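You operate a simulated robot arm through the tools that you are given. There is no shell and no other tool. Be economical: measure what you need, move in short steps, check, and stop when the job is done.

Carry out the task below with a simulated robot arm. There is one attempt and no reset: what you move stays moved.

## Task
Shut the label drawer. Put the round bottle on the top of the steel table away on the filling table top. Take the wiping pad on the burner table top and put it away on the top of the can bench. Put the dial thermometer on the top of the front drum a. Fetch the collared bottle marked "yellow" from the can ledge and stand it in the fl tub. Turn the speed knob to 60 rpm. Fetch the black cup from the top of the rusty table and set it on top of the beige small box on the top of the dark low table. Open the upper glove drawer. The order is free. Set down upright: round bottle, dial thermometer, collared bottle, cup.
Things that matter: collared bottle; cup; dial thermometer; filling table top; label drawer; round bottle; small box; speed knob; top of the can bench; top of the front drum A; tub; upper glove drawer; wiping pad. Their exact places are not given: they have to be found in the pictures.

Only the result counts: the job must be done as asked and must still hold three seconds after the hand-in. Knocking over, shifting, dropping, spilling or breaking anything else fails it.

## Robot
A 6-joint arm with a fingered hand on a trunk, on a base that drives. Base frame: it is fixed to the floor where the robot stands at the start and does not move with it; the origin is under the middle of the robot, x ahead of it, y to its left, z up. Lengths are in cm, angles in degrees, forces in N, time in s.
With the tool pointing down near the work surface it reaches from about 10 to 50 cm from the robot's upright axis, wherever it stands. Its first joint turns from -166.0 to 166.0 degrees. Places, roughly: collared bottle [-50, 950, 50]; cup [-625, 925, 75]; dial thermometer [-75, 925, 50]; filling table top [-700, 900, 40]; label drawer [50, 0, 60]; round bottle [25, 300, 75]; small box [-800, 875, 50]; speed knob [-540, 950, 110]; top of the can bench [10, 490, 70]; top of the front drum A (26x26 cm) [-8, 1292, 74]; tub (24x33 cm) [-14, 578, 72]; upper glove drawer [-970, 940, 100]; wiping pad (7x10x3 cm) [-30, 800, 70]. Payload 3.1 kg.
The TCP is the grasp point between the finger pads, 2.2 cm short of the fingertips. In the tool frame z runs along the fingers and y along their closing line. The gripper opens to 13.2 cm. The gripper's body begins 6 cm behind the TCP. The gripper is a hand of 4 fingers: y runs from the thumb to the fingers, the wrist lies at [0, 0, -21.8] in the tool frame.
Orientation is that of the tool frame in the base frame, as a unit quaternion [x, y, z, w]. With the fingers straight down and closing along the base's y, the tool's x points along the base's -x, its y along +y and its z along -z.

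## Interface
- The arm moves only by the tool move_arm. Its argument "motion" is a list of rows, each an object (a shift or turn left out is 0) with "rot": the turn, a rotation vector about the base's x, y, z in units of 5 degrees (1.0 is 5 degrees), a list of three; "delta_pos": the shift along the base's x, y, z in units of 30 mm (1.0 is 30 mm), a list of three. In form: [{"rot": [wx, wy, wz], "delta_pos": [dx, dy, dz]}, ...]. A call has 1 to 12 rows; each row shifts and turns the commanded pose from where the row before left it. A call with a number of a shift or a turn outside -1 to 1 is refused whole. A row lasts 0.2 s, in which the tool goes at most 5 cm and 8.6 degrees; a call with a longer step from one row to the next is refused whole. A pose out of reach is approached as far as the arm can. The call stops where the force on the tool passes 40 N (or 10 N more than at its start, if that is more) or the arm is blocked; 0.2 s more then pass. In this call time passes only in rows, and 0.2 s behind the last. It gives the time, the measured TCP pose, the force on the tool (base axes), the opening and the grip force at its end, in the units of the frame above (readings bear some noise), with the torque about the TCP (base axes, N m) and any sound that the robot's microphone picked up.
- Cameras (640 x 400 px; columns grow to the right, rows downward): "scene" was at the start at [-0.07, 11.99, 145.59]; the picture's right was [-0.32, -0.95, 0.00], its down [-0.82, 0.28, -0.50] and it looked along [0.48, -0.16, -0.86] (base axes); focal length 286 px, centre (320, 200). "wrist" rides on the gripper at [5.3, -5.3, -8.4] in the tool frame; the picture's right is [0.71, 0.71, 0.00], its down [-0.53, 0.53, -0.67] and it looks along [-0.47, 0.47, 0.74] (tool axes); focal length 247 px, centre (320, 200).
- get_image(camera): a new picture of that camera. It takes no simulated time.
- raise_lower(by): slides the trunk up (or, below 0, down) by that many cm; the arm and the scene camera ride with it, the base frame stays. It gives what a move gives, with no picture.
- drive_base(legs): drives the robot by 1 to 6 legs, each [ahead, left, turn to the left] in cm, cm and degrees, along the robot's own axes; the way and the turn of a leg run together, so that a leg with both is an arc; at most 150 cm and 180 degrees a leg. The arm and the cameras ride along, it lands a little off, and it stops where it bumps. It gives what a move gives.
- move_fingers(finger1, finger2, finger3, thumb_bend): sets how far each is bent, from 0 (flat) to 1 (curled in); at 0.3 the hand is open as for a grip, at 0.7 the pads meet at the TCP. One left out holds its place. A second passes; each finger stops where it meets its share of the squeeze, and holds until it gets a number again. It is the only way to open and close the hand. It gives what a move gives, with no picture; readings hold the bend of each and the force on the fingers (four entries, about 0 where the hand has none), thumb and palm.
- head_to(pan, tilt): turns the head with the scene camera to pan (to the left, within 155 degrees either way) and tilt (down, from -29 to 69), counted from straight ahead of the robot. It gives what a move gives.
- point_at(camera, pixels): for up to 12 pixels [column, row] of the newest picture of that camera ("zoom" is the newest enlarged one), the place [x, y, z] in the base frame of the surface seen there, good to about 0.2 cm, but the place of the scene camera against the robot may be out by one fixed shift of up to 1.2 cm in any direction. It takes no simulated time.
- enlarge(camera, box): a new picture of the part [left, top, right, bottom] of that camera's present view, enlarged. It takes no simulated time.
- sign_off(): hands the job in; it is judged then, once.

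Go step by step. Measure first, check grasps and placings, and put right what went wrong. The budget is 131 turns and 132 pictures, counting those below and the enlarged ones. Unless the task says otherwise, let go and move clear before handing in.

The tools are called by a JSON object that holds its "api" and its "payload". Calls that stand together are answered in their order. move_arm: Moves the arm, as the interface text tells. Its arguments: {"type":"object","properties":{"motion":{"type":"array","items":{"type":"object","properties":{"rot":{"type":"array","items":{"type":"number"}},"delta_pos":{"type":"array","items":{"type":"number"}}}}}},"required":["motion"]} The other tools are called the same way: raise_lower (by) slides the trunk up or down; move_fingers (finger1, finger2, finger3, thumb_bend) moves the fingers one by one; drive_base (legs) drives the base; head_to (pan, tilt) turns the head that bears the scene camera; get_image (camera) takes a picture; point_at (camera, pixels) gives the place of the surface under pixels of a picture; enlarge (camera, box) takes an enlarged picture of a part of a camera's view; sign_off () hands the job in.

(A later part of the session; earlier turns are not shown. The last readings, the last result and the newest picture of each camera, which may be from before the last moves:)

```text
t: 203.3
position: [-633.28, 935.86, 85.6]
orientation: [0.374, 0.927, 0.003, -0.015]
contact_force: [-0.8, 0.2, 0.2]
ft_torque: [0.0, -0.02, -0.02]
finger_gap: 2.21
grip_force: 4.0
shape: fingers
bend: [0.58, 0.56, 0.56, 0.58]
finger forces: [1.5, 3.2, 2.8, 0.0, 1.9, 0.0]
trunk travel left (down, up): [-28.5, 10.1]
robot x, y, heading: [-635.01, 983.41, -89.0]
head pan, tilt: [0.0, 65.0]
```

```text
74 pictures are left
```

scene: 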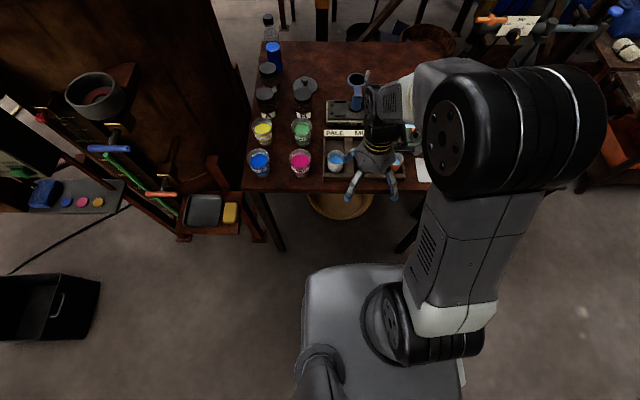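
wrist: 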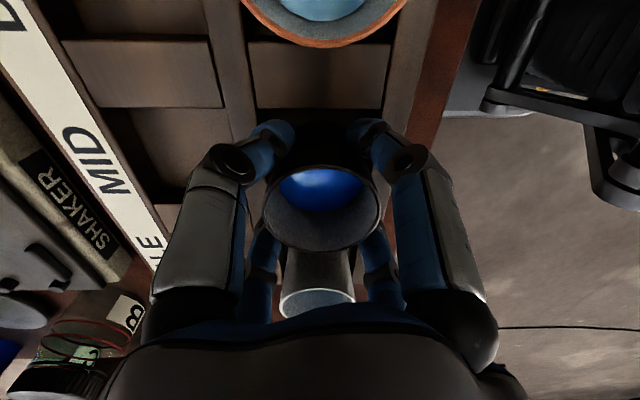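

The grip is even all round. I'll tighten a little and lift gently.

{"api": "move_fingers", "payload": {"finger1": 0.64, "finger2": 0.64, "finger3": 0.64, "thumb_bend": 0.64}}

{"api": "move_arm", "payload": {"motion": [{"delta_pos": [0, 0, 0.2]}, {"delta_pos": [0, 0, 0.4]}, {"delta_pos": [0, 0, 0.5]}, {"delta_pos": [0, 0, 0.6]}, {"delta_pos": [0, 0, 0.6]}, {"delta_pos": [0, 0, 0.6]}, {"delta_pos": [0, 0, 0.5]}, {"delta_pos": [0, 0, 0.3]}]}}

{"api": "get_image", "payload": {"camera": "wrist"}}

```text
t: 204.3
position: [-633.43, 935.9, 85.61]
orientation: [0.374, 0.927, 0.003, -0.016]
contact_force: [0.3, 0.3, 0.5]
ft_torque: [0.03, -0.02, -0.01]
finger_gap: 2.05
grip_force: 10.3
shape: fingers
bend: [0.58, 0.56, 0.57, 0.6]
finger forces: [4.1, 5.7, 5.2, 0.0, 5.3, 0.1]
trunk travel left (down, up): [-28.5, 10.1]
robot x, y, heading: [-635.16, 983.21, -89.0]
head pan, tilt: [0.0, 65.0]
```

```text
t: 206.1
position: [-633.56, 935.91, 96.71]
orientation: [0.374, 0.927, 0.003, -0.014]
contact_force: [-0.1, -0.5, 0.6]
ft_torque: [0.01, 0.03, 0.05]
finger_gap: 2.07
grip_force: 10.1
shape: fingers
bend: [0.58, 0.56, 0.57, 0.6]
finger forces: [4.3, 5.6, 5.2, 0.0, 5.3, 0.0]
trunk travel left (down, up): [-28.5, 10.1]
robot x, y, heading: [-635.02, 983.21, -89.2]
head pan, tilt: [0.0, 65.0]
```

```text
73 pictures are left
```

wrist: 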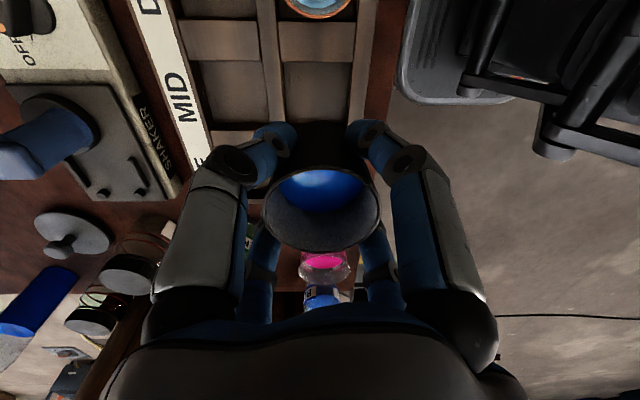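

The cup is secure. I'll retract and drive over to the dark low table.

{"api": "move_arm", "payload": {"motion": [{"delta_pos": [0, 0.5, 0]}, {"delta_pos": [0, 0.9, 0]}, {"delta_pos": [0, 0.9, 0]}, {"delta_pos": [0, 0.9, 0]}, {"delta_pos": [0, 0.8, 0]}, {"delta_pos": [0, 0.4, 0]}]}}

{"api": "drive_base", "payload": {"legs": [[0, -148, -1], [0, -15, 0], [42, 0, 0]]}}

{"api": "head_to", "payload": {"pan": -5, "tilt": 60}}

{"api": "get_image", "payload": {"camera": "scene"}}

{"api": "get_image", "payload": {"camera": "wrist"}}

```text
t: 207.5
position: [-633.55, 949.18, 96.93]
orientation: [0.373, 0.928, 0.003, -0.015]
contact_force: [-0.1, -0.3, 0.0]
ft_torque: [-0.02, -0.01, 0.02]
finger_gap: 2.06
grip_force: 9.8
shape: fingers
bend: [0.58, 0.56, 0.57, 0.6]
finger forces: [4.2, 5.6, 5.1, 0.1, 5.3, 0.1]
trunk travel left (down, up): [-28.5, 10.1]
robot x, y, heading: [-635.0, 983.52, -89.0]
head pan, tilt: [0.0, 65.0]
```

```text
t: 217.8
position: [-792.75, 905.65, 96.85]
orientation: [0.382, 0.924, 0.002, -0.016]
contact_force: [0.3, -0.8, -0.5]
ft_torque: [0.0, -0.01, -0.01]
finger_gap: 2.06
grip_force: 10.8
shape: fingers
bend: [0.58, 0.56, 0.57, 0.6]
finger forces: [4.3, 5.6, 5.2, 0.1, 5.3, 0.0]
trunk travel left (down, up): [-28.5, 10.1]
robot x, y, heading: [-793.97, 940.3, -90.1]
head pan, tilt: [0.0, 65.0]
```

```text
t: 218.4
position: [-792.72, 905.64, 96.74]
orientation: [0.383, 0.924, 0.003, -0.015]
contact_force: [-0.2, -0.1, -0.7]
ft_torque: [-0.01, 0.0, -0.01]
finger_gap: 2.07
grip_force: 9.8
shape: fingers
bend: [0.58, 0.56, 0.57, 0.6]
finger forces: [4.2, 5.6, 5.3, 0.0, 5.3, 0.0]
trunk travel left (down, up): [-28.5, 10.1]
robot x, y, heading: [-793.87, 939.77, -90.2]
head pan, tilt: [-5.0, 60.0]
```

```text
72 pictures are left
```

scene: 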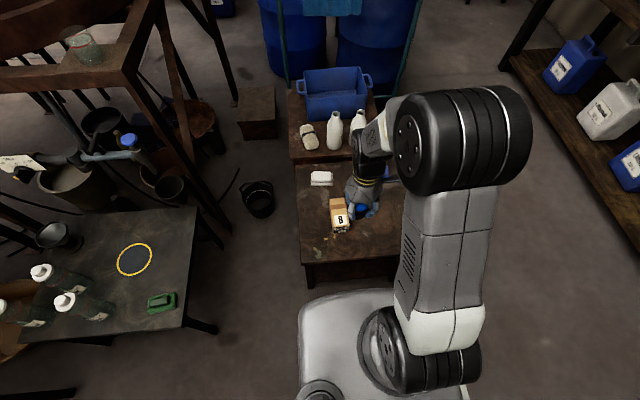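

```text
71 pictures are left
```

wrist: 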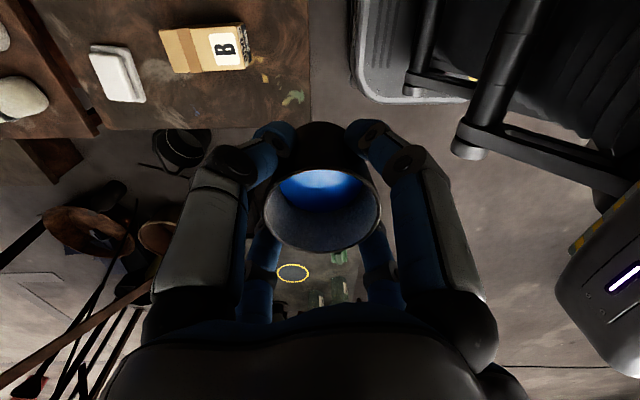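

Box "B" is visible in both views. I'll measure its top.

{"api": "enlarge", "payload": {"camera": "wrist", "box": [140, 0, 300, 100]}}

{"api": "point_at", "payload": {"camera": "wrist", "pixels": [[162, 32], [175, 70], [238, 28], [246, 65], [205, 50], [130, 80], [280, 60]]}}

{"api": "point_at", "payload": {"camera": "scene", "pixels": [[332, 202], [346, 203], [340, 215], [333, 228], [348, 228], [340, 236]]}}

```text
4.00 times, centred on (220, 50) of wrist
```

zoom: 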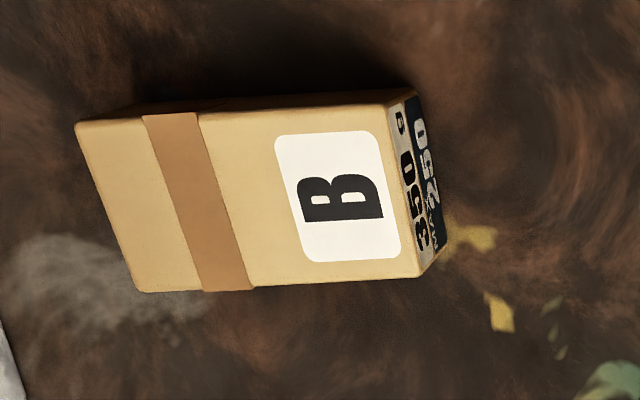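

```text
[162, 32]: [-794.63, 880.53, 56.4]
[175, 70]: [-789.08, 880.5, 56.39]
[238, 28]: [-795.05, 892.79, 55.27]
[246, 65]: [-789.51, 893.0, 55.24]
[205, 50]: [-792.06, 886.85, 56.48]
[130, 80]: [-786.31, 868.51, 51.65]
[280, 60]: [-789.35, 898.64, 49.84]
```

```text
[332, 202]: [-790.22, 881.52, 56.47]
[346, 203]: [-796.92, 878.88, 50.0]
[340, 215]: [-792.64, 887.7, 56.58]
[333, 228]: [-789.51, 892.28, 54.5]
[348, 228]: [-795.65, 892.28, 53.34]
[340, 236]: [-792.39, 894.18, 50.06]
```

The box top is centred at (−792,886.5), z≈56.5. I'll drive 7 cm nearer, move over it and lower partway.

{"api": "drive_base", "payload": {"legs": [[7, 0, 0]]}}

{"api": "raise_lower", "payload": {"by": -20}}

```text
t: 219.4
position: [-792.79, 898.57, 96.79]
orientation: [0.382, 0.924, 0.004, -0.016]
contact_force: [0.4, 0.0, -0.5]
ft_torque: [0.01, 0.0, -0.03]
finger_gap: 2.06
grip_force: 10.6
shape: fingers
bend: [0.58, 0.56, 0.57, 0.6]
finger forces: [4.2, 5.7, 5.1, 0.0, 5.4, 0.0]
trunk travel left (down, up): [-28.5, 10.1]
robot x, y, heading: [-793.87, 932.79, -90.0]
head pan, tilt: [-5.0, 60.0]
```

```text
t: 221.6
position: [-792.73, 898.77, 76.76]
orientation: [0.383, 0.924, 0.003, -0.015]
contact_force: [0.4, -0.1, -2.0]
ft_torque: [0.04, 0.01, 0.02]
finger_gap: 2.06
grip_force: 10.3
shape: fingers
bend: [0.58, 0.56, 0.57, 0.6]
finger forces: [4.2, 5.6, 5.2, 0.0, 5.3, 0.0]
trunk travel left (down, up): [-8.5, 30.1]
robot x, y, heading: [-794.03, 932.94, -90.1]
head pan, tilt: [-5.0, 60.0]
```

{"api": "move_arm", "payload": {"motion": [{"delta_pos": [0.08, -0.8, 0]}, {"delta_pos": [0.08, -0.9, 0]}, {"delta_pos": [0.08, -0.9, 0]}, {"delta_pos": [0, -0.9, 0]}, {"delta_pos": [0, -0.6, 0]}, {"delta_pos": [0, 0, -0.8]}, {"delta_pos": [0, 0, -0.8]}, {"delta_pos": [0, 0, -0.8]}, {"delta_pos": [0, 0, -0.8]}]}}

{"api": "get_image", "payload": {"camera": "wrist"}}

{"api": "enlarge", "payload": {"camera": "scene", "box": [260, 130, 460, 280]}}

```text
t: 223.6
position: [-792.23, 886.37, 67.38]
orientation: [0.383, 0.924, 0.003, -0.016]
contact_force: [-0.4, -0.5, -0.7]
ft_torque: [-0.02, -0.01, -0.01]
finger_gap: 2.04
grip_force: 10.1
shape: fingers
bend: [0.58, 0.56, 0.57, 0.6]
finger forces: [4.2, 5.6, 5.2, 0.1, 5.3, 0.0]
trunk travel left (down, up): [-8.5, 30.1]
robot x, y, heading: [-794.21, 933.0, -90.0]
head pan, tilt: [-5.0, 60.0]
```

```text
69 pictures are left
```

wrist: 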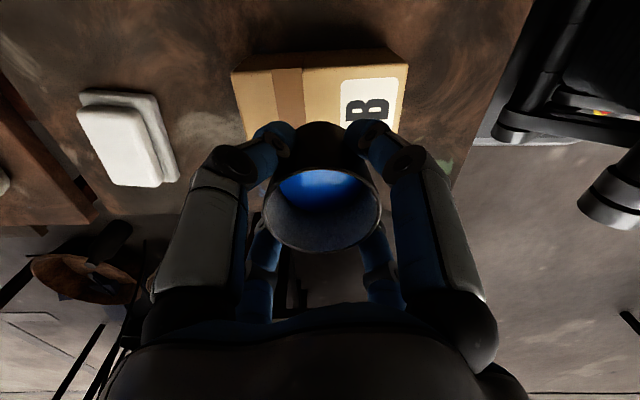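

```text
2.67 times, centred on (360, 205) of scene
```

zoom: 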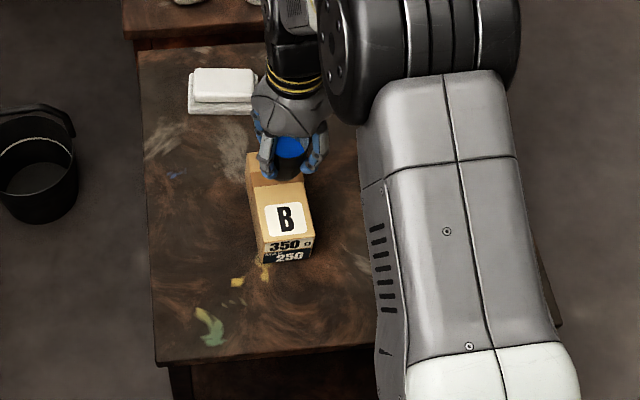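

It is aligned over the box. I'll lower gently to contact.

{"api": "move_arm", "payload": {"motion": [{"delta_pos": [0, 0, -0.6]}, {"delta_pos": [0, 0, -0.5]}, {"delta_pos": [0, 0, -0.4]}, {"delta_pos": [0, 0, -0.15]}, {"delta_pos": [0, 0, -0.15]}, {"delta_pos": [0, 0, -0.1]}]}}

{"api": "enlarge", "payload": {"camera": "scene", "box": [310, 150, 400, 240]}}

```text
t: 225.0
position: [-791.93, 886.51, 61.59]
orientation: [0.382, 0.924, 0.003, -0.014]
contact_force: [-0.5, -0.3, -1.7]
ft_torque: [0.02, -0.04, -0.01]
finger_gap: 2.04
grip_force: 9.9
shape: fingers
bend: [0.58, 0.56, 0.57, 0.6]
finger forces: [4.2, 5.6, 5.2, 0.1, 5.3, 0.1]
trunk travel left (down, up): [-8.5, 30.1]
robot x, y, heading: [-793.61, 933.06, -90.0]
head pan, tilt: [-5.0, 60.0]
```

```text
4.44 times, centred on (355, 195) of scene
```

zoom: 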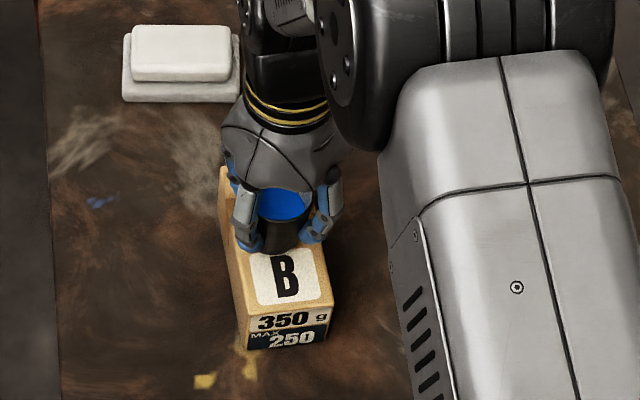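

Not yet in contact. I'll step down in small increments.

{"api": "move_arm", "payload": {"motion": [{"delta_pos": [0, 0, -0.1]}, {"delta_pos": [0, 0, -0.1]}]}}

{"api": "move_arm", "payload": {"motion": [{"delta_pos": [0, 0, -0.08]}]}}

{"api": "enlarge", "payload": {"camera": "scene", "box": [330, 170, 380, 230]}}

```text
t: 225.6
position: [-791.94, 886.52, 61.06]
orientation: [0.383, 0.924, 0.002, -0.015]
contact_force: [1.6, 0.9, 13.4]
ft_torque: [0.04, -0.06, -0.01]
finger_gap: 2.0
grip_force: 10.7
shape: fingers
bend: [0.58, 0.56, 0.57, 0.6]
finger forces: [4.2, 6.4, 5.4, 0.0, 5.4, 0.0]
trunk travel left (down, up): [-8.5, 30.1]
robot x, y, heading: [-793.61, 933.06, -90.4]
head pan, tilt: [-5.0, 60.0]
```

```text
t: 226.0
position: [-792.07, 886.42, 60.84]
orientation: [0.382, 0.924, 0.002, -0.014]
contact_force: [1.9, -0.5, 12.4]
ft_torque: [0.03, -0.12, 0.03]
finger_gap: 1.96
grip_force: 10.5
shape: fingers
bend: [0.59, 0.56, 0.57, 0.6]
finger forces: [4.0, 6.0, 5.5, 0.1, 5.3, 0.0]
trunk travel left (down, up): [-8.5, 30.1]
robot x, y, heading: [-793.95, 932.77, -90.0]
head pan, tilt: [-5.0, 60.0]
```

```text
6.67 times, centred on (355, 200) of scene
```

zoom: 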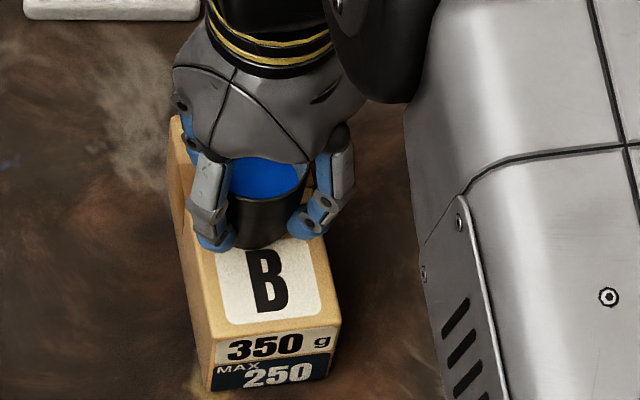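

In contact (12 N upward). I'll ease off slightly, release and go up.

{"api": "move_arm", "payload": {"motion": [{"delta_pos": [0, 0, 0.07]}]}}

{"api": "move_fingers", "payload": {"finger1": 0.35, "finger2": 0.35, "finger3": 0.35, "thumb_bend": 0.35}}

{"api": "move_arm", "payload": {"motion": [{"delta_pos": [0, 0, 0.3]}, {"delta_pos": [0, 0, 0.8]}, {"delta_pos": [0, 0, 0.8]}, {"delta_pos": [0, 0, 0.8]}, {"delta_pos": [0, 1, 0.8]}, {"delta_pos": [0, 1, 0.8]}, {"delta_pos": [0, 1, 0.8]}, {"delta_pos": [0, 1, 0.8]}]}}

{"api": "get_image", "payload": {"camera": "scene"}}

```text
t: 226.4
position: [-792.07, 886.45, 60.87]
orientation: [0.383, 0.924, 0.004, -0.015]
contact_force: [-0.6, -2.1, 5.2]
ft_torque: [-0.03, -0.07, 0.0]
finger_gap: 1.97
grip_force: 10.6
shape: fingers
bend: [0.59, 0.56, 0.57, 0.6]
finger forces: [4.2, 5.8, 5.5, 0.0, 5.4, 0.0]
trunk travel left (down, up): [-8.5, 30.1]
robot x, y, heading: [-793.73, 933.0, -89.6]
head pan, tilt: [-5.0, 60.0]
```

```text
t: 227.4
position: [-792.07, 886.45, 60.84]
orientation: [0.382, 0.924, 0.003, -0.014]
contact_force: [0.4, 0.1, 0.4]
ft_torque: [-0.01, -0.01, 0.0]
finger_gap: 7.6
grip_force: 0.0
shape: fingers
bend: [0.35, 0.35, 0.35, 0.35]
finger forces: [0.0, 0.0, 0.0, 0.0, 0.1, 0.1]
trunk travel left (down, up): [-8.5, 30.1]
robot x, y, heading: [-793.43, 932.8, -90.1]
head pan, tilt: [-5.0, 60.0]
```

```text
t: 229.2
position: [-792.28, 898.42, 78.83]
orientation: [0.383, 0.924, 0.004, -0.015]
contact_force: [0.2, -0.1, -0.3]
ft_torque: [-0.02, -0.03, 0.0]
finger_gap: 7.63
grip_force: 0.0
shape: fingers
bend: [0.35, 0.35, 0.35, 0.35]
finger forces: [0.1, 0.0, 0.0, 0.0, 0.1, 0.0]
trunk travel left (down, up): [-8.5, 30.1]
robot x, y, heading: [-793.32, 933.28, -90.2]
head pan, tilt: [-5.0, 60.0]
```

```text
65 pictures are left
```

scene: 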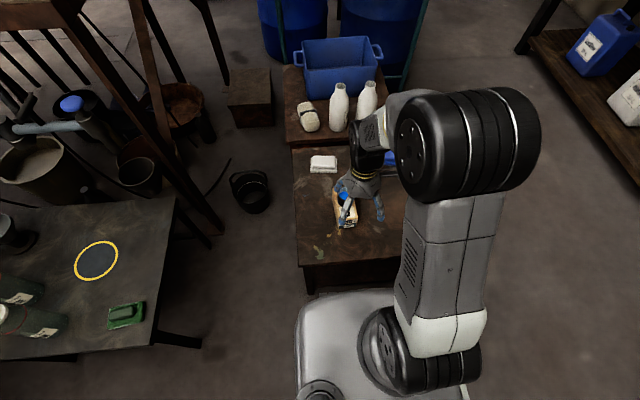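

The cup seems to stand on the box. I'll raise, back away, look at it again and then face the shelf with the glove drawers.

{"api": "raise_lower", "payload": {"by": 20}}

{"api": "drive_base", "payload": {"legs": [[-45, 0, 0]]}}

{"api": "head_to", "payload": {"pan": 0, "tilt": 45}}

{"api": "enlarge", "payload": {"camera": "scene", "box": [240, 80, 400, 200]}}

{"api": "head_to", "payload": {"pan": -65, "tilt": 25}}

{"api": "get_image", "payload": {"camera": "scene"}}

```text
t: 231.4
position: [-792.11, 898.38, 98.62]
orientation: [0.382, 0.924, 0.003, -0.014]
contact_force: [-0.7, 0.2, 0.6]
ft_torque: [0.02, 0.0, -0.03]
finger_gap: 7.61
grip_force: 0.1
shape: fingers
bend: [0.35, 0.35, 0.35, 0.35]
finger forces: [0.0, 0.1, 0.1, 0.1, 0.0, 0.1]
trunk travel left (down, up): [-28.5, 10.1]
robot x, y, heading: [-794.01, 933.15, -90.0]
head pan, tilt: [-5.0, 60.0]
```

```text
t: 234.1
position: [-792.03, 943.3, 98.57]
orientation: [0.382, 0.924, 0.003, -0.015]
contact_force: [-0.2, 0.3, -0.8]
ft_torque: [-0.02, 0.03, -0.02]
finger_gap: 7.58
grip_force: 0.0
shape: fingers
bend: [0.35, 0.35, 0.35, 0.35]
finger forces: [0.0, 0.0, 0.0, 0.1, 0.1, 0.1]
trunk travel left (down, up): [-28.5, 10.1]
robot x, y, heading: [-793.6, 977.46, -90.1]
head pan, tilt: [-5.0, 60.0]
```

```text
t: 234.9
position: [-792.05, 943.24, 98.72]
orientation: [0.382, 0.924, 0.004, -0.015]
contact_force: [-1.0, -0.2, 0.3]
ft_torque: [0.04, 0.01, -0.02]
finger_gap: 7.61
grip_force: 0.0
shape: fingers
bend: [0.35, 0.35, 0.35, 0.35]
finger forces: [0.0, 0.0, 0.1, 0.0, 0.0, 0.1]
trunk travel left (down, up): [-28.5, 10.1]
robot x, y, heading: [-793.8, 978.26, -90.1]
head pan, tilt: [0.0, 45.0]
```

```text
3.33 times, centred on (320, 140) of scene
```

zoom: 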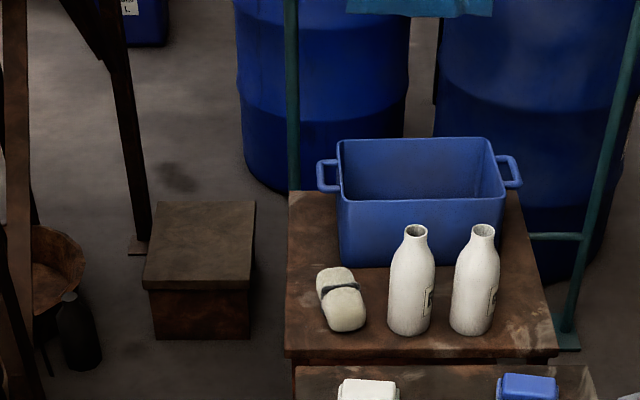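

```text
t: 236.2
position: [-792.13, 943.32, 98.56]
orientation: [0.382, 0.924, 0.004, -0.015]
contact_force: [0.2, -0.7, -0.6]
ft_torque: [0.02, 0.01, -0.01]
finger_gap: 7.61
grip_force: 0.0
shape: fingers
bend: [0.35, 0.35, 0.35, 0.35]
finger forces: [0.1, 0.1, 0.0, 0.0, 0.0, 0.0]
trunk travel left (down, up): [-28.5, 10.1]
robot x, y, heading: [-794.0, 977.99, -89.8]
head pan, tilt: [-65.0, 25.0]
```

```text
63 pictures are left
```

scene: 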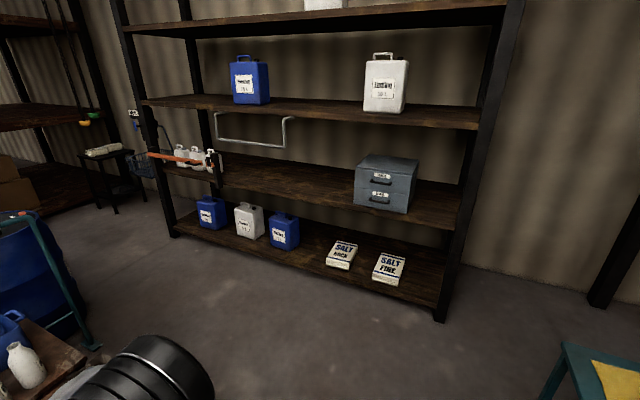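

{"api": "enlarge", "payload": {"camera": "scene", "box": [330, 130, 470, 230]}}

{"api": "point_at", "payload": {"camera": "scene", "pixels": [[381, 184], [370, 181], [391, 187], [356, 180], [412, 190], [380, 197], [380, 170], [385, 158], [430, 115], [435, 225], [440, 320], [545, 390]]}}

```text
4.00 times, centred on (400, 180) of scene
```

zoom: 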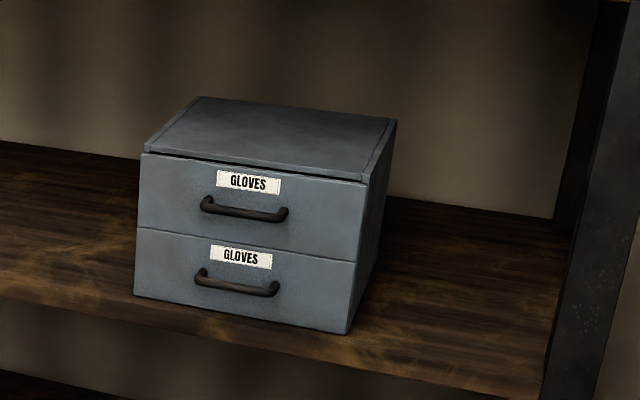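

```text
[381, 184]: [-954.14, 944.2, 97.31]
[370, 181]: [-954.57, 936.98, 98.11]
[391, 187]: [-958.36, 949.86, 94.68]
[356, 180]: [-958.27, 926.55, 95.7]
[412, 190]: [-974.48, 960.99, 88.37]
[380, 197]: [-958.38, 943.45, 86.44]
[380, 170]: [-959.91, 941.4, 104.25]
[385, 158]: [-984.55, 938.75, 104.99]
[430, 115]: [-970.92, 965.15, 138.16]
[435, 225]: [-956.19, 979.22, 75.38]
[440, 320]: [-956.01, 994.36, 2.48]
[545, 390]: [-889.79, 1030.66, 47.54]
```

The upper handle's bar is at x≈−954, y 937–950, z≈97.5, and the face is at x −958.3. I'll drive to face the shelf, then pitch the hand to horizontal with the fingers at the diagonals to pinch the bar.

{"api": "drive_base", "payload": {"legs": [[0, -88, 0], [0, 0, -90], [0, 35, 0]]}}

{"api": "move_arm", "payload": {"motion": [{"rot": [0, 1, 0], "delta_pos": [-0.4, 0, 0]}, {"rot": [0, 1, 0], "delta_pos": [-0.4, 0, 0]}, {"rot": [0, 1, 0], "delta_pos": [-0.4, 0, 0]}, {"rot": [0, 1, 0], "delta_pos": [-0.4, 0, 0]}, {"rot": [0, 1, 0], "delta_pos": [-0.4, 0, 0]}, {"rot": [0, 1, 0], "delta_pos": [-0.4, 0, 0]}, {"rot": [0, 1, 0], "delta_pos": [-0.3, 0, 0]}, {"rot": [0, 1, 0], "delta_pos": [-0.3, 0, 0]}, {"rot": [0, 1, 0], "delta_pos": [-0.3, 0, 0]}]}}

{"api": "head_to", "payload": {"pan": 0, "tilt": 40}}

{"api": "get_image", "payload": {"camera": "scene"}}

```text
t: 246.5
position: [-915.67, 941.77, 98.67]
orientation: [0.924, 0.383, 0.013, -0.01]
contact_force: [0.3, -0.3, -0.8]
ft_torque: [-0.01, -0.02, 0.0]
finger_gap: 7.64
grip_force: 0.1
shape: fingers
bend: [0.35, 0.35, 0.35, 0.35]
finger forces: [0.0, 0.1, 0.1, 0.0, 0.1, 0.0]
trunk travel left (down, up): [-28.5, 10.1]
robot x, y, heading: [-880.62, 943.56, 179.5]
head pan, tilt: [-65.0, 25.0]
```

```text
t: 248.5
position: [-924.97, 942.22, 98.6]
orientation: [0.858, 0.351, -0.342, -0.154]
contact_force: [1.0, 0.3, 0.3]
ft_torque: [-0.04, 0.01, 0.0]
finger_gap: 7.63
grip_force: 0.0
shape: fingers
bend: [0.35, 0.35, 0.35, 0.35]
finger forces: [0.0, 0.0, 0.0, 0.0, 0.0, 0.0]
out of reach, approached as far as the arm can: row 6, 7, 8
trunk travel left (down, up): [-28.5, 10.1]
robot x, y, heading: [-881.01, 943.47, 179.6]
head pan, tilt: [-65.0, 25.0]
```

```text
t: 249.9
position: [-924.86, 942.14, 98.61]
orientation: [0.859, 0.351, -0.341, -0.153]
contact_force: [-0.2, 0.8, 0.9]
ft_torque: [0.01, 0.0, 0.01]
finger_gap: 7.62
grip_force: 0.0
shape: fingers
bend: [0.35, 0.35, 0.35, 0.35]
finger forces: [0.0, 0.0, 0.0, 0.1, 0.0, 0.0]
trunk travel left (down, up): [-28.5, 10.1]
robot x, y, heading: [-880.98, 943.47, 179.9]
head pan, tilt: [0.0, 40.0]
```

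```text
61 pictures are left
```

scene: 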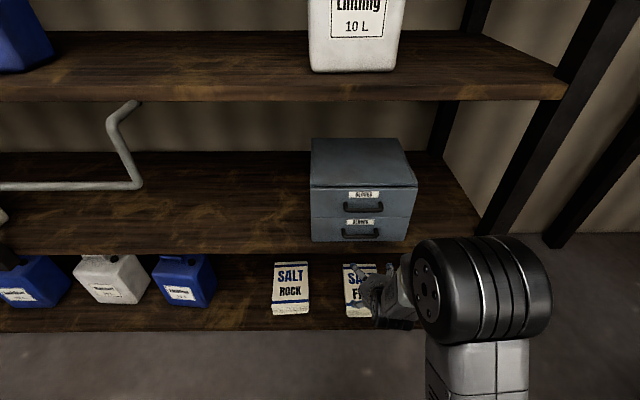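

Reached a 45° pitch. I'll try to continue to horizontal at the same place.

{"api": "move_arm", "payload": {"motion": [{"rot": [0, 1, 0]}, {"rot": [0, 1, 0]}, {"rot": [0, 1, 0]}, {"rot": [0, 1, 0]}, {"rot": [0, 1, 0]}, {"rot": [0, 1, 0]}, {"rot": [0, 1, 0]}, {"rot": [0, 1, 0]}, {"rot": [0, 1, 0]}]}}

{"api": "get_image", "payload": {"camera": "scene"}}

{"api": "get_image", "payload": {"camera": "wrist"}}

```text
t: 251.9
position: [-924.97, 942.17, 98.79]
orientation: [0.662, 0.265, -0.645, -0.276]
contact_force: [-0.8, 0.3, 0.6]
ft_torque: [0.0, 0.0, -0.03]
finger_gap: 7.65
grip_force: 0.1
shape: fingers
bend: [0.35, 0.35, 0.35, 0.35]
finger forces: [0.0, 0.0, 0.0, 0.0, 0.1, 0.0]
trunk travel left (down, up): [-28.5, 10.1]
robot x, y, heading: [-881.47, 943.27, 179.7]
head pan, tilt: [0.0, 40.0]
```

```text
60 pictures are left
```

scene: 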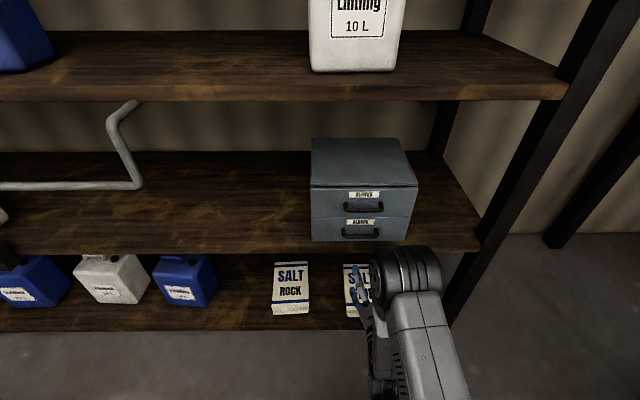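

```text
59 pictures are left
```

wrist: 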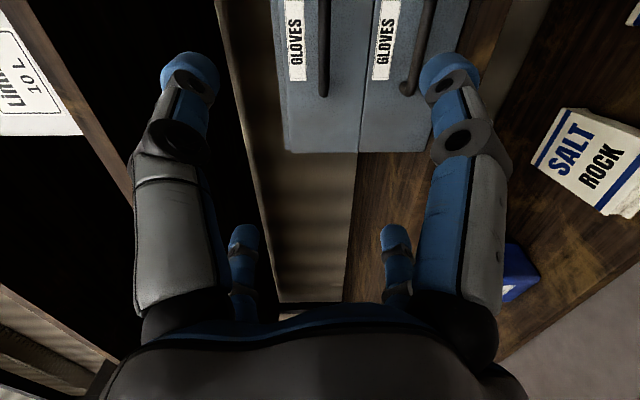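

Horizontal achieved. I'll measure the upper handle bar in the wrist view (px (324,30)–(322,92)).

{"api": "point_at", "payload": {"camera": "wrist", "pixels": [[323, 90], [325, 60], [327, 30], [328, 5], [405, 88], [425, 40], [320, 120], [360, 100]]}}

{"api": "point_at", "payload": {"camera": "scene", "pixels": [[347, 208], [362, 210], [378, 208], [345, 207], [382, 207], [350, 236]]}}

```text
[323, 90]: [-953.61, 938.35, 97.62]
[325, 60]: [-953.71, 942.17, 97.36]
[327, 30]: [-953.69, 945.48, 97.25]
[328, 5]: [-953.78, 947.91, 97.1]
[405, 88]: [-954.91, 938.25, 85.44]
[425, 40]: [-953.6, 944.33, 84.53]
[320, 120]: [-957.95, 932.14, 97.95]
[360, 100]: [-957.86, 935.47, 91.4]
```

```text
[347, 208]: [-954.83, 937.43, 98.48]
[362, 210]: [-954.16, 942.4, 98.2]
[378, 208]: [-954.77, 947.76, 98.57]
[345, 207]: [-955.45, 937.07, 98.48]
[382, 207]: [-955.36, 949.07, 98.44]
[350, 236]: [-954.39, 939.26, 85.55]
```

The bar is at x≈−953.8, y 937–949, z≈97.4. I'll line up and drive forward, then measure again.

{"api": "move_arm", "payload": {"motion": [{"delta_pos": [0, 0.25, -0.45], "rot": [0, 0.4, 0]}]}}

{"api": "drive_base", "payload": {"legs": [[22, 0, 0]]}}

{"api": "get_image", "payload": {"camera": "wrist"}}

{"api": "point_at", "payload": {"camera": "wrist", "pixels": [[320, 165], [320, 150], [320, 130], [320, 110], [320, 180], [300, 150], [340, 150]]}}

```text
t: 252.3
position: [-924.97, 943.0, 97.37]
orientation: [-0.651, -0.259, 0.656, 0.281]
contact_force: [0.0, 0.2, 0.5]
ft_torque: [-0.01, -0.02, 0.02]
finger_gap: 7.61
grip_force: 0.0
shape: fingers
bend: [0.35, 0.35, 0.35, 0.35]
finger forces: [0.1, 0.0, 0.1, 0.1, 0.0, 0.0]
trunk travel left (down, up): [-28.5, 10.1]
robot x, y, heading: [-881.03, 943.47, 179.8]
head pan, tilt: [0.0, 40.0]
```

```text
t: 254.0
position: [-947.06, 943.49, 97.28]
orientation: [-0.652, -0.258, 0.654, 0.283]
contact_force: [-0.1, 0.3, -0.3]
ft_torque: [0.02, 0.0, -0.01]
finger_gap: 7.63
grip_force: 0.1
shape: fingers
bend: [0.35, 0.35, 0.35, 0.35]
finger forces: [0.0, 0.0, 0.1, 0.0, 0.0, 0.0]
trunk travel left (down, up): [-28.5, 10.1]
robot x, y, heading: [-903.22, 943.85, 179.4]
head pan, tilt: [0.0, 40.0]
```

```text
58 pictures are left
```

wrist: 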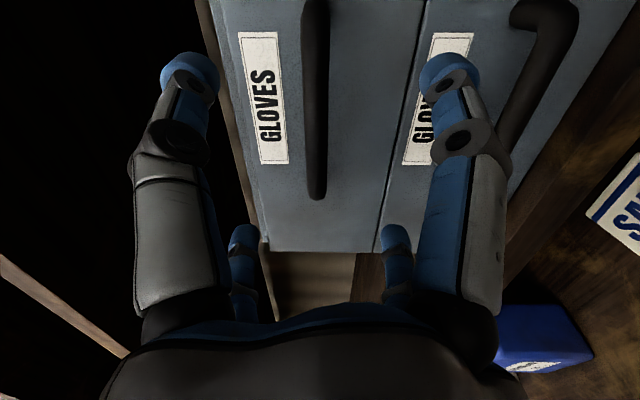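

```text
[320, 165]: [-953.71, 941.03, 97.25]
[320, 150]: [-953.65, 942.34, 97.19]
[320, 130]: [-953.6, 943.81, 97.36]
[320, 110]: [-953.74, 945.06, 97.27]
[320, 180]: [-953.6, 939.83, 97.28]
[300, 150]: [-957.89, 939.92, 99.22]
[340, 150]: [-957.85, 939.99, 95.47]
```

It is aligned with the bar. I'll advance 6.8 cm and close.

{"api": "move_arm", "payload": {"motion": [{"delta_pos": [-0.6, 0, 0]}, {"delta_pos": [-0.6, 0, 0]}, {"delta_pos": [-0.6, 0, 0]}, {"delta_pos": [-0.46, 0, 0]}]}}

{"api": "move_fingers", "payload": {"finger1": 0.7, "finger2": 0.7, "finger3": 0.7, "thumb_bend": 0.7}}

{"api": "get_image", "payload": {"camera": "wrist"}}

```text
t: 255.0
position: [-953.85, 943.31, 97.2]
orientation: [-0.652, -0.257, 0.655, 0.282]
contact_force: [-0.1, -0.5, 0.0]
ft_torque: [0.01, 0.04, 0.01]
finger_gap: 7.62
grip_force: 0.1
shape: fingers
bend: [0.35, 0.35, 0.35, 0.35]
finger forces: [0.0, 0.0, 0.0, 0.0, 0.1, 0.0]
trunk travel left (down, up): [-28.5, 10.1]
robot x, y, heading: [-903.11, 943.65, 179.3]
head pan, tilt: [0.0, 40.0]
```

```text
t: 256.0
position: [-953.88, 943.37, 97.44]
orientation: [-0.651, -0.256, 0.656, 0.283]
contact_force: [-1.0, 2.9, 13.9]
ft_torque: [0.08, 0.09, -0.09]
finger_gap: 0.25
grip_force: 7.2
shape: fingers
bend: [0.69, 0.69, 0.67, 0.66]
finger forces: [0.1, 0.0, 4.1, 0.0, 10.2, 0.0]
trunk travel left (down, up): [-28.5, 10.1]
robot x, y, heading: [-903.05, 943.81, 179.4]
head pan, tilt: [0.0, 40.0]
```

```text
57 pictures are left
```

wrist: 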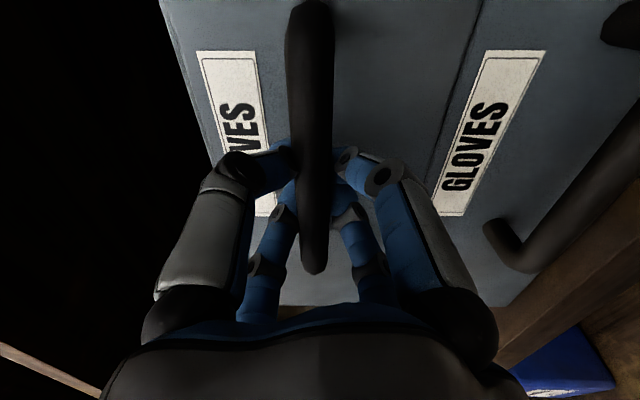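

The fingers cage the bar. I'll pull in +x with the arm first.

{"api": "move_arm", "payload": {"motion": [{"delta_pos": [0.3, 0, 0]}, {"delta_pos": [0.4, 0, 0]}, {"delta_pos": [0.4, 0, 0]}, {"delta_pos": [0.4, 0, 0]}]}}

{"api": "point_at", "payload": {"camera": "wrist", "pixels": [[480, 140], [560, 80]]}}

{"api": "enlarge", "payload": {"camera": "scene", "box": [290, 120, 450, 280]}}

```text
t: 257.0
position: [-949.17, 943.38, 97.37]
orientation: [-0.652, -0.257, 0.655, 0.282]
contact_force: [0.0, 1.9, 11.2]
ft_torque: [0.07, 0.04, -0.02]
finger_gap: 0.23
grip_force: 5.8
shape: fingers
bend: [0.69, 0.69, 0.67, 0.66]
finger forces: [0.0, 0.0, 2.9, 0.0, 8.3, 0.0]
trunk travel left (down, up): [-28.5, 10.1]
robot x, y, heading: [-902.99, 943.6, 179.3]
head pan, tilt: [0.0, 40.0]
```

```text
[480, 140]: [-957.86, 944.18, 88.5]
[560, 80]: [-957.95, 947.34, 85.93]
```

```text
2.50 times, centred on (370, 200) of scene
```

zoom: 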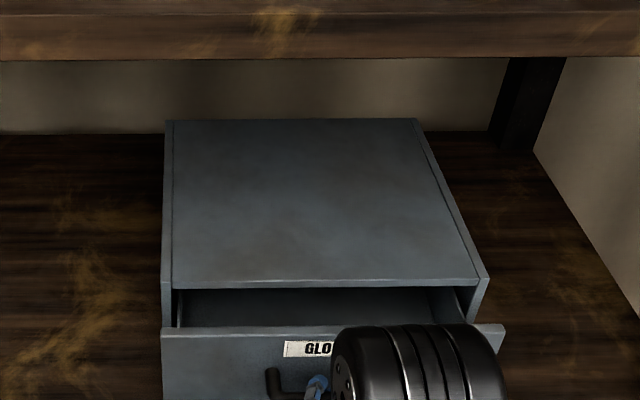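

The drawer is opening with little force. I'll pull on.

{"api": "move_arm", "payload": {"motion": [{"delta_pos": [0.4, 0, 0]}, {"delta_pos": [0.4, 0, 0]}, {"delta_pos": [0.4, 0, 0]}, {"delta_pos": [0.4, 0, 0]}, {"delta_pos": [0.4, 0, 0]}, {"delta_pos": [0.4, 0, 0]}, {"delta_pos": [0.4, 0, 0]}, {"delta_pos": [0.4, 0, 0]}, {"delta_pos": [0.4, 0, 0]}]}}

{"api": "enlarge", "payload": {"camera": "scene", "box": [270, 120, 450, 300]}}

```text
t: 259.0
position: [-945.36, 943.07, 98.3]
orientation: [0.656, 0.258, -0.65, -0.282]
contact_force: [-0.3, 6.3, -30.5]
ft_torque: [0.21, -0.02, -0.02]
finger_gap: 0.12
grip_force: 14.4
shape: fingers
bend: [0.66, 0.66, 0.69, 0.69]
finger forces: [11.4, 17.3, 0.1, 0.0, 0.0, 0.0]
out of reach, approached as far as the arm can: row 4, 5, 6, 7, 8, 9
trunk travel left (down, up): [-28.5, 10.1]
robot x, y, heading: [-903.06, 943.43, 179.3]
head pan, tilt: [0.0, 40.0]
```

```text
2.22 times, centred on (360, 210) of scene
```

zoom: 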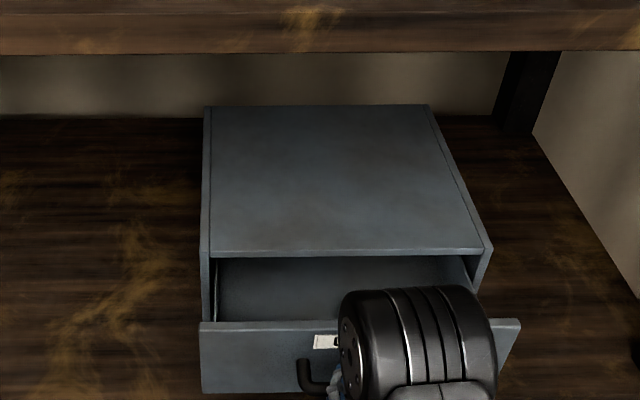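

The arm has reached its limit. I'll relax the command a bit, then use the base to pull further.

{"api": "move_arm", "payload": {"motion": [{"delta_pos": [-1, 0, 0]}, {"delta_pos": [-1, 0, 0]}, {"delta_pos": [-0.4, 0, 0]}]}}

{"api": "drive_base", "payload": {"legs": [[-7, 0, 0]]}}

{"api": "enlarge", "payload": {"camera": "scene", "box": [270, 120, 450, 300]}}

```text
t: 259.8
position: [-952.6, 942.95, 98.33]
orientation: [0.654, 0.258, -0.653, -0.282]
contact_force: [0.1, 7.7, -27.4]
ft_torque: [0.23, -0.02, -0.05]
finger_gap: 0.2
grip_force: 12.2
shape: fingers
bend: [0.65, 0.66, 0.69, 0.69]
finger forces: [9.7, 16.0, 0.1, 0.0, 0.0, 0.1]
trunk travel left (down, up): [-28.5, 10.1]
robot x, y, heading: [-903.18, 943.74, 179.7]
head pan, tilt: [0.0, 40.0]
```

```text
t: 260.8
position: [-945.49, 942.9, 98.56]
orientation: [0.654, 0.258, -0.653, -0.282]
contact_force: [0.5, 9.4, -27.7]
ft_torque: [0.27, -0.02, -0.02]
finger_gap: 0.26
grip_force: 13.2
shape: fingers
bend: [0.65, 0.65, 0.69, 0.69]
finger forces: [9.4, 17.0, 0.1, 0.1, 0.1, 0.0]
trunk travel left (down, up): [-28.5, 10.1]
robot x, y, heading: [-896.12, 943.4, 179.5]
head pan, tilt: [0.0, 40.0]
```

```text
2.22 times, centred on (360, 210) of scene
```

zoom: 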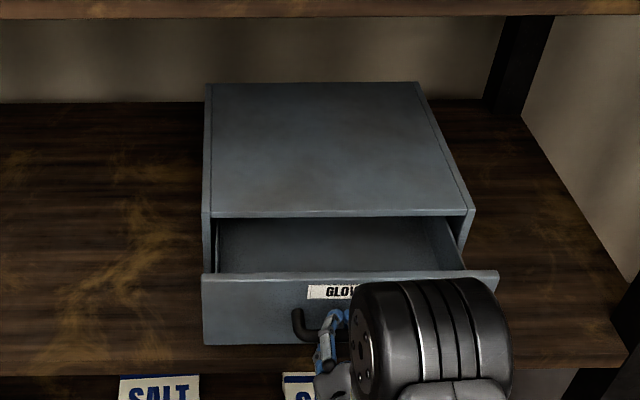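

I'll relieve the vertical force, then back up further.

{"api": "move_arm", "payload": {"motion": [{"delta_pos": [0, 0.1, -0.35]}]}}

{"api": "drive_base", "payload": {"legs": [[-6, 0, 0]]}}

{"api": "enlarge", "payload": {"camera": "scene", "box": [270, 120, 450, 300]}}

{"api": "point_at", "payload": {"camera": "zoom", "pixels": [[240, 245], [240, 280], [220, 300], [250, 170], [225, 190]]}}

```text
t: 261.2
position: [-945.41, 942.99, 97.66]
orientation: [-0.652, -0.258, 0.655, 0.283]
contact_force: [0.9, -4.3, 8.1]
ft_torque: [0.12, -0.01, -0.01]
finger_gap: 0.0
grip_force: 3.3
shape: fingers
bend: [0.69, 0.69, 0.69, 0.69]
finger forces: [0.0, 0.0, 0.0, 0.0, 6.8, 0.0]
trunk travel left (down, up): [-28.5, 10.1]
robot x, y, heading: [-896.32, 943.5, 179.4]
head pan, tilt: [0.0, 40.0]
```

```text
t: 262.1
position: [-939.28, 943.22, 97.44]
orientation: [0.655, 0.257, -0.652, -0.283]
contact_force: [-0.2, 1.1, 0.7]
ft_torque: [0.0, -0.01, 0.0]
finger_gap: 0.0
grip_force: 0.6
shape: fingers
bend: [0.69, 0.69, 0.69, 0.69]
finger forces: [0.0, 0.0, 0.0, 0.1, 0.6, 0.0]
trunk travel left (down, up): [-28.5, 10.1]
robot x, y, heading: [-890.23, 943.72, 179.4]
head pan, tilt: [0.0, 40.0]
```

```text
2.22 times, centred on (360, 210) of scene
```

zoom: 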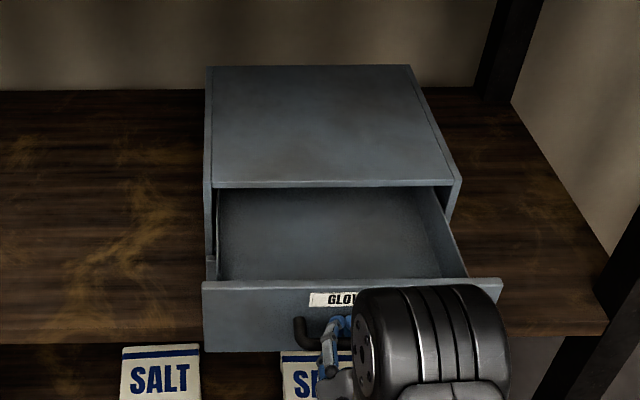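

```text
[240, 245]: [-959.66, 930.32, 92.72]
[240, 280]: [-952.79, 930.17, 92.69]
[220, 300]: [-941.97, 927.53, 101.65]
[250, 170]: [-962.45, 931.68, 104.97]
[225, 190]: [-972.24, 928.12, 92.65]
```

It is open about 16 cm. I'll pull a little more with the arm, which is force-guarded, to find the stop.

{"api": "move_arm", "payload": {"motion": [{"delta_pos": [0.25, 0, 0]}, {"delta_pos": [0.25, 0, 0]}, {"delta_pos": [0.25, 0, 0]}, {"delta_pos": [0.25, 0, 0]}]}}

{"api": "enlarge", "payload": {"camera": "scene", "box": [270, 120, 450, 300]}}

{"api": "point_at", "payload": {"camera": "zoom", "pixels": [[220, 310], [250, 170], [235, 330]]}}

```text
t: 263.1
position: [-936.29, 943.2, 97.43]
orientation: [0.655, 0.257, -0.652, -0.283]
contact_force: [0.0, 0.5, 1.2]
ft_torque: [0.03, -0.02, 0.05]
finger_gap: 0.0
grip_force: 1.0
shape: fingers
bend: [0.69, 0.69, 0.69, 0.69]
finger forces: [0.0, 0.0, 0.1, 0.0, 1.3, 0.1]
trunk travel left (down, up): [-28.5, 10.1]
robot x, y, heading: [-889.82, 943.12, 179.2]
head pan, tilt: [0.0, 40.0]
```

```text
2.22 times, centred on (360, 210) of scene
```

zoom: 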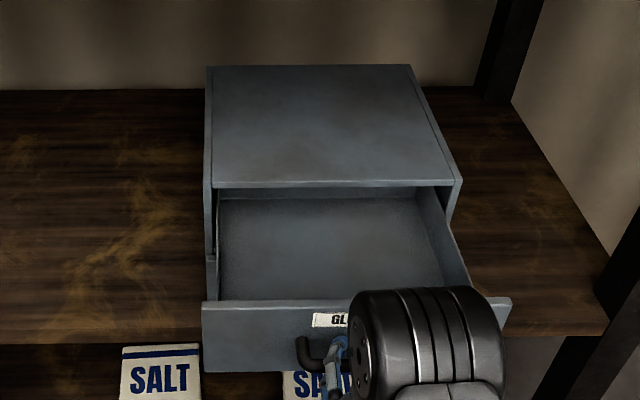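

```text
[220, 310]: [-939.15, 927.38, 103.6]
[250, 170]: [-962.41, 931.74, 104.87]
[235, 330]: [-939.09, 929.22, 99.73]
```

The drawer is open 19 cm. I'll open the fingers and back away.

{"api": "move_fingers", "payload": {"finger1": 0.35, "finger2": 0.35, "finger3": 0.35, "thumb_bend": 0.35}}

{"api": "drive_base", "payload": {"legs": [[-18, 0, 0]]}}

{"api": "get_image", "payload": {"camera": "scene"}}

```text
t: 264.1
position: [-936.47, 943.12, 97.46]
orientation: [0.655, 0.257, -0.652, -0.283]
contact_force: [-0.8, 0.1, 0.0]
ft_torque: [-0.03, 0.0, 0.04]
finger_gap: 7.61
grip_force: 0.1
shape: fingers
bend: [0.35, 0.35, 0.35, 0.35]
finger forces: [0.0, 0.0, 0.1, 0.1, 0.0, 0.0]
trunk travel left (down, up): [-28.5, 10.1]
robot x, y, heading: [-890.23, 943.79, 179.4]
head pan, tilt: [0.0, 40.0]
```

```text
t: 265.7
position: [-918.06, 942.99, 97.38]
orientation: [0.655, 0.256, -0.652, -0.284]
contact_force: [0.4, 0.6, 0.4]
ft_torque: [-0.01, -0.02, -0.03]
finger_gap: 7.62
grip_force: 0.1
shape: fingers
bend: [0.35, 0.35, 0.35, 0.35]
finger forces: [0.1, 0.0, 0.1, 0.0, 0.1, 0.0]
trunk travel left (down, up): [-28.5, 10.1]
robot x, y, heading: [-872.08, 942.88, 179.2]
head pan, tilt: [0.0, 40.0]
```

```text
51 pictures are left
```

scene: 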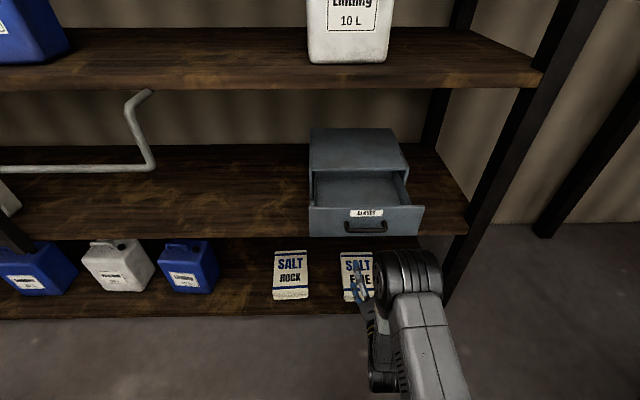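

The upper drawer is open. Next is the speed knob: I'll drive along the corridor with the hand still horizontal and face the panel from the +y side.

{"api": "drive_base", "payload": {"legs": [[0, -43, 0], [0, 0, 91], [0, 75, 0], [-50, 97, 0], [0, 147, 0]]}}

{"api": "head_to", "payload": {"pan": 0, "tilt": 30}}

{"api": "get_image", "payload": {"camera": "scene"}}

```text
t: 287.9
position: [-550.71, 993.49, 97.34]
orientation: [-0.27, -0.65, 0.657, -0.271]
contact_force: [0.2, -0.6, 0.0]
ft_torque: [0.0, 0.02, 0.03]
finger_gap: 7.59
grip_force: 0.1
shape: fingers
bend: [0.35, 0.35, 0.35, 0.35]
finger forces: [0.0, 0.1, 0.0, 0.0, 0.1, 0.1]
trunk travel left (down, up): [-28.5, 10.1]
robot x, y, heading: [-552.4, 1039.56, -88.9]
head pan, tilt: [0.0, 40.0]
```

```text
t: 288.7
position: [-550.79, 993.45, 97.38]
orientation: [-0.271, -0.65, 0.656, -0.271]
contact_force: [0.3, 0.3, 0.0]
ft_torque: [0.01, -0.01, 0.04]
finger_gap: 7.59
grip_force: 0.1
shape: fingers
bend: [0.35, 0.35, 0.35, 0.35]
finger forces: [0.1, 0.0, 0.1, 0.0, 0.1, 0.0]
trunk travel left (down, up): [-28.5, 10.1]
robot x, y, heading: [-552.17, 1039.68, -88.8]
head pan, tilt: [0.0, 30.0]
```

```text
50 pictures are left
```

scene: 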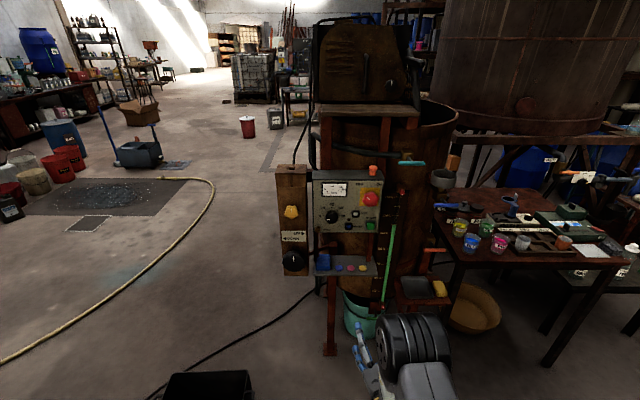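

{"api": "enlarge", "payload": {"camera": "scene", "box": [298, 160, 398, 260]}}

{"api": "point_at", "payload": {"camera": "scene", "pixels": [[331, 216], [331, 212], [350, 206], [316, 190], [380, 190], [320, 230], [370, 200], [340, 260], [293, 263], [355, 230]]}}

```text
4.00 times, centred on (348, 210) of scene
```

zoom: 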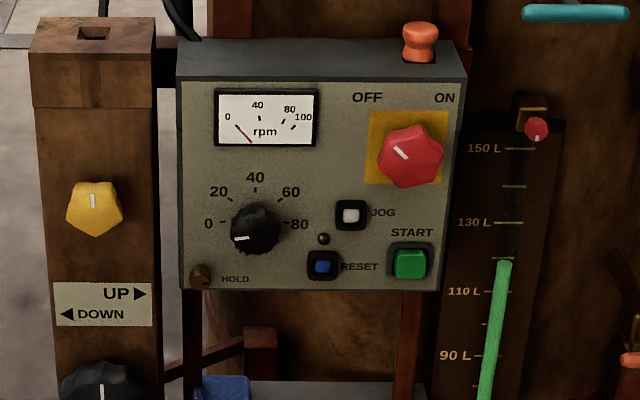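

```text
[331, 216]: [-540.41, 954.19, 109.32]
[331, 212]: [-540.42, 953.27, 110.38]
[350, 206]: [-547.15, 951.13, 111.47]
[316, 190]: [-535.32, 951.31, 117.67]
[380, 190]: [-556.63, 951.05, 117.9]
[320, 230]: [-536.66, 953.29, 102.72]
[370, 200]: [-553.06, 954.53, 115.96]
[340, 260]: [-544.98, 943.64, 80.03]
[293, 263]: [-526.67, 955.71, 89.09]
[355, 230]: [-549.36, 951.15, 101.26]
```

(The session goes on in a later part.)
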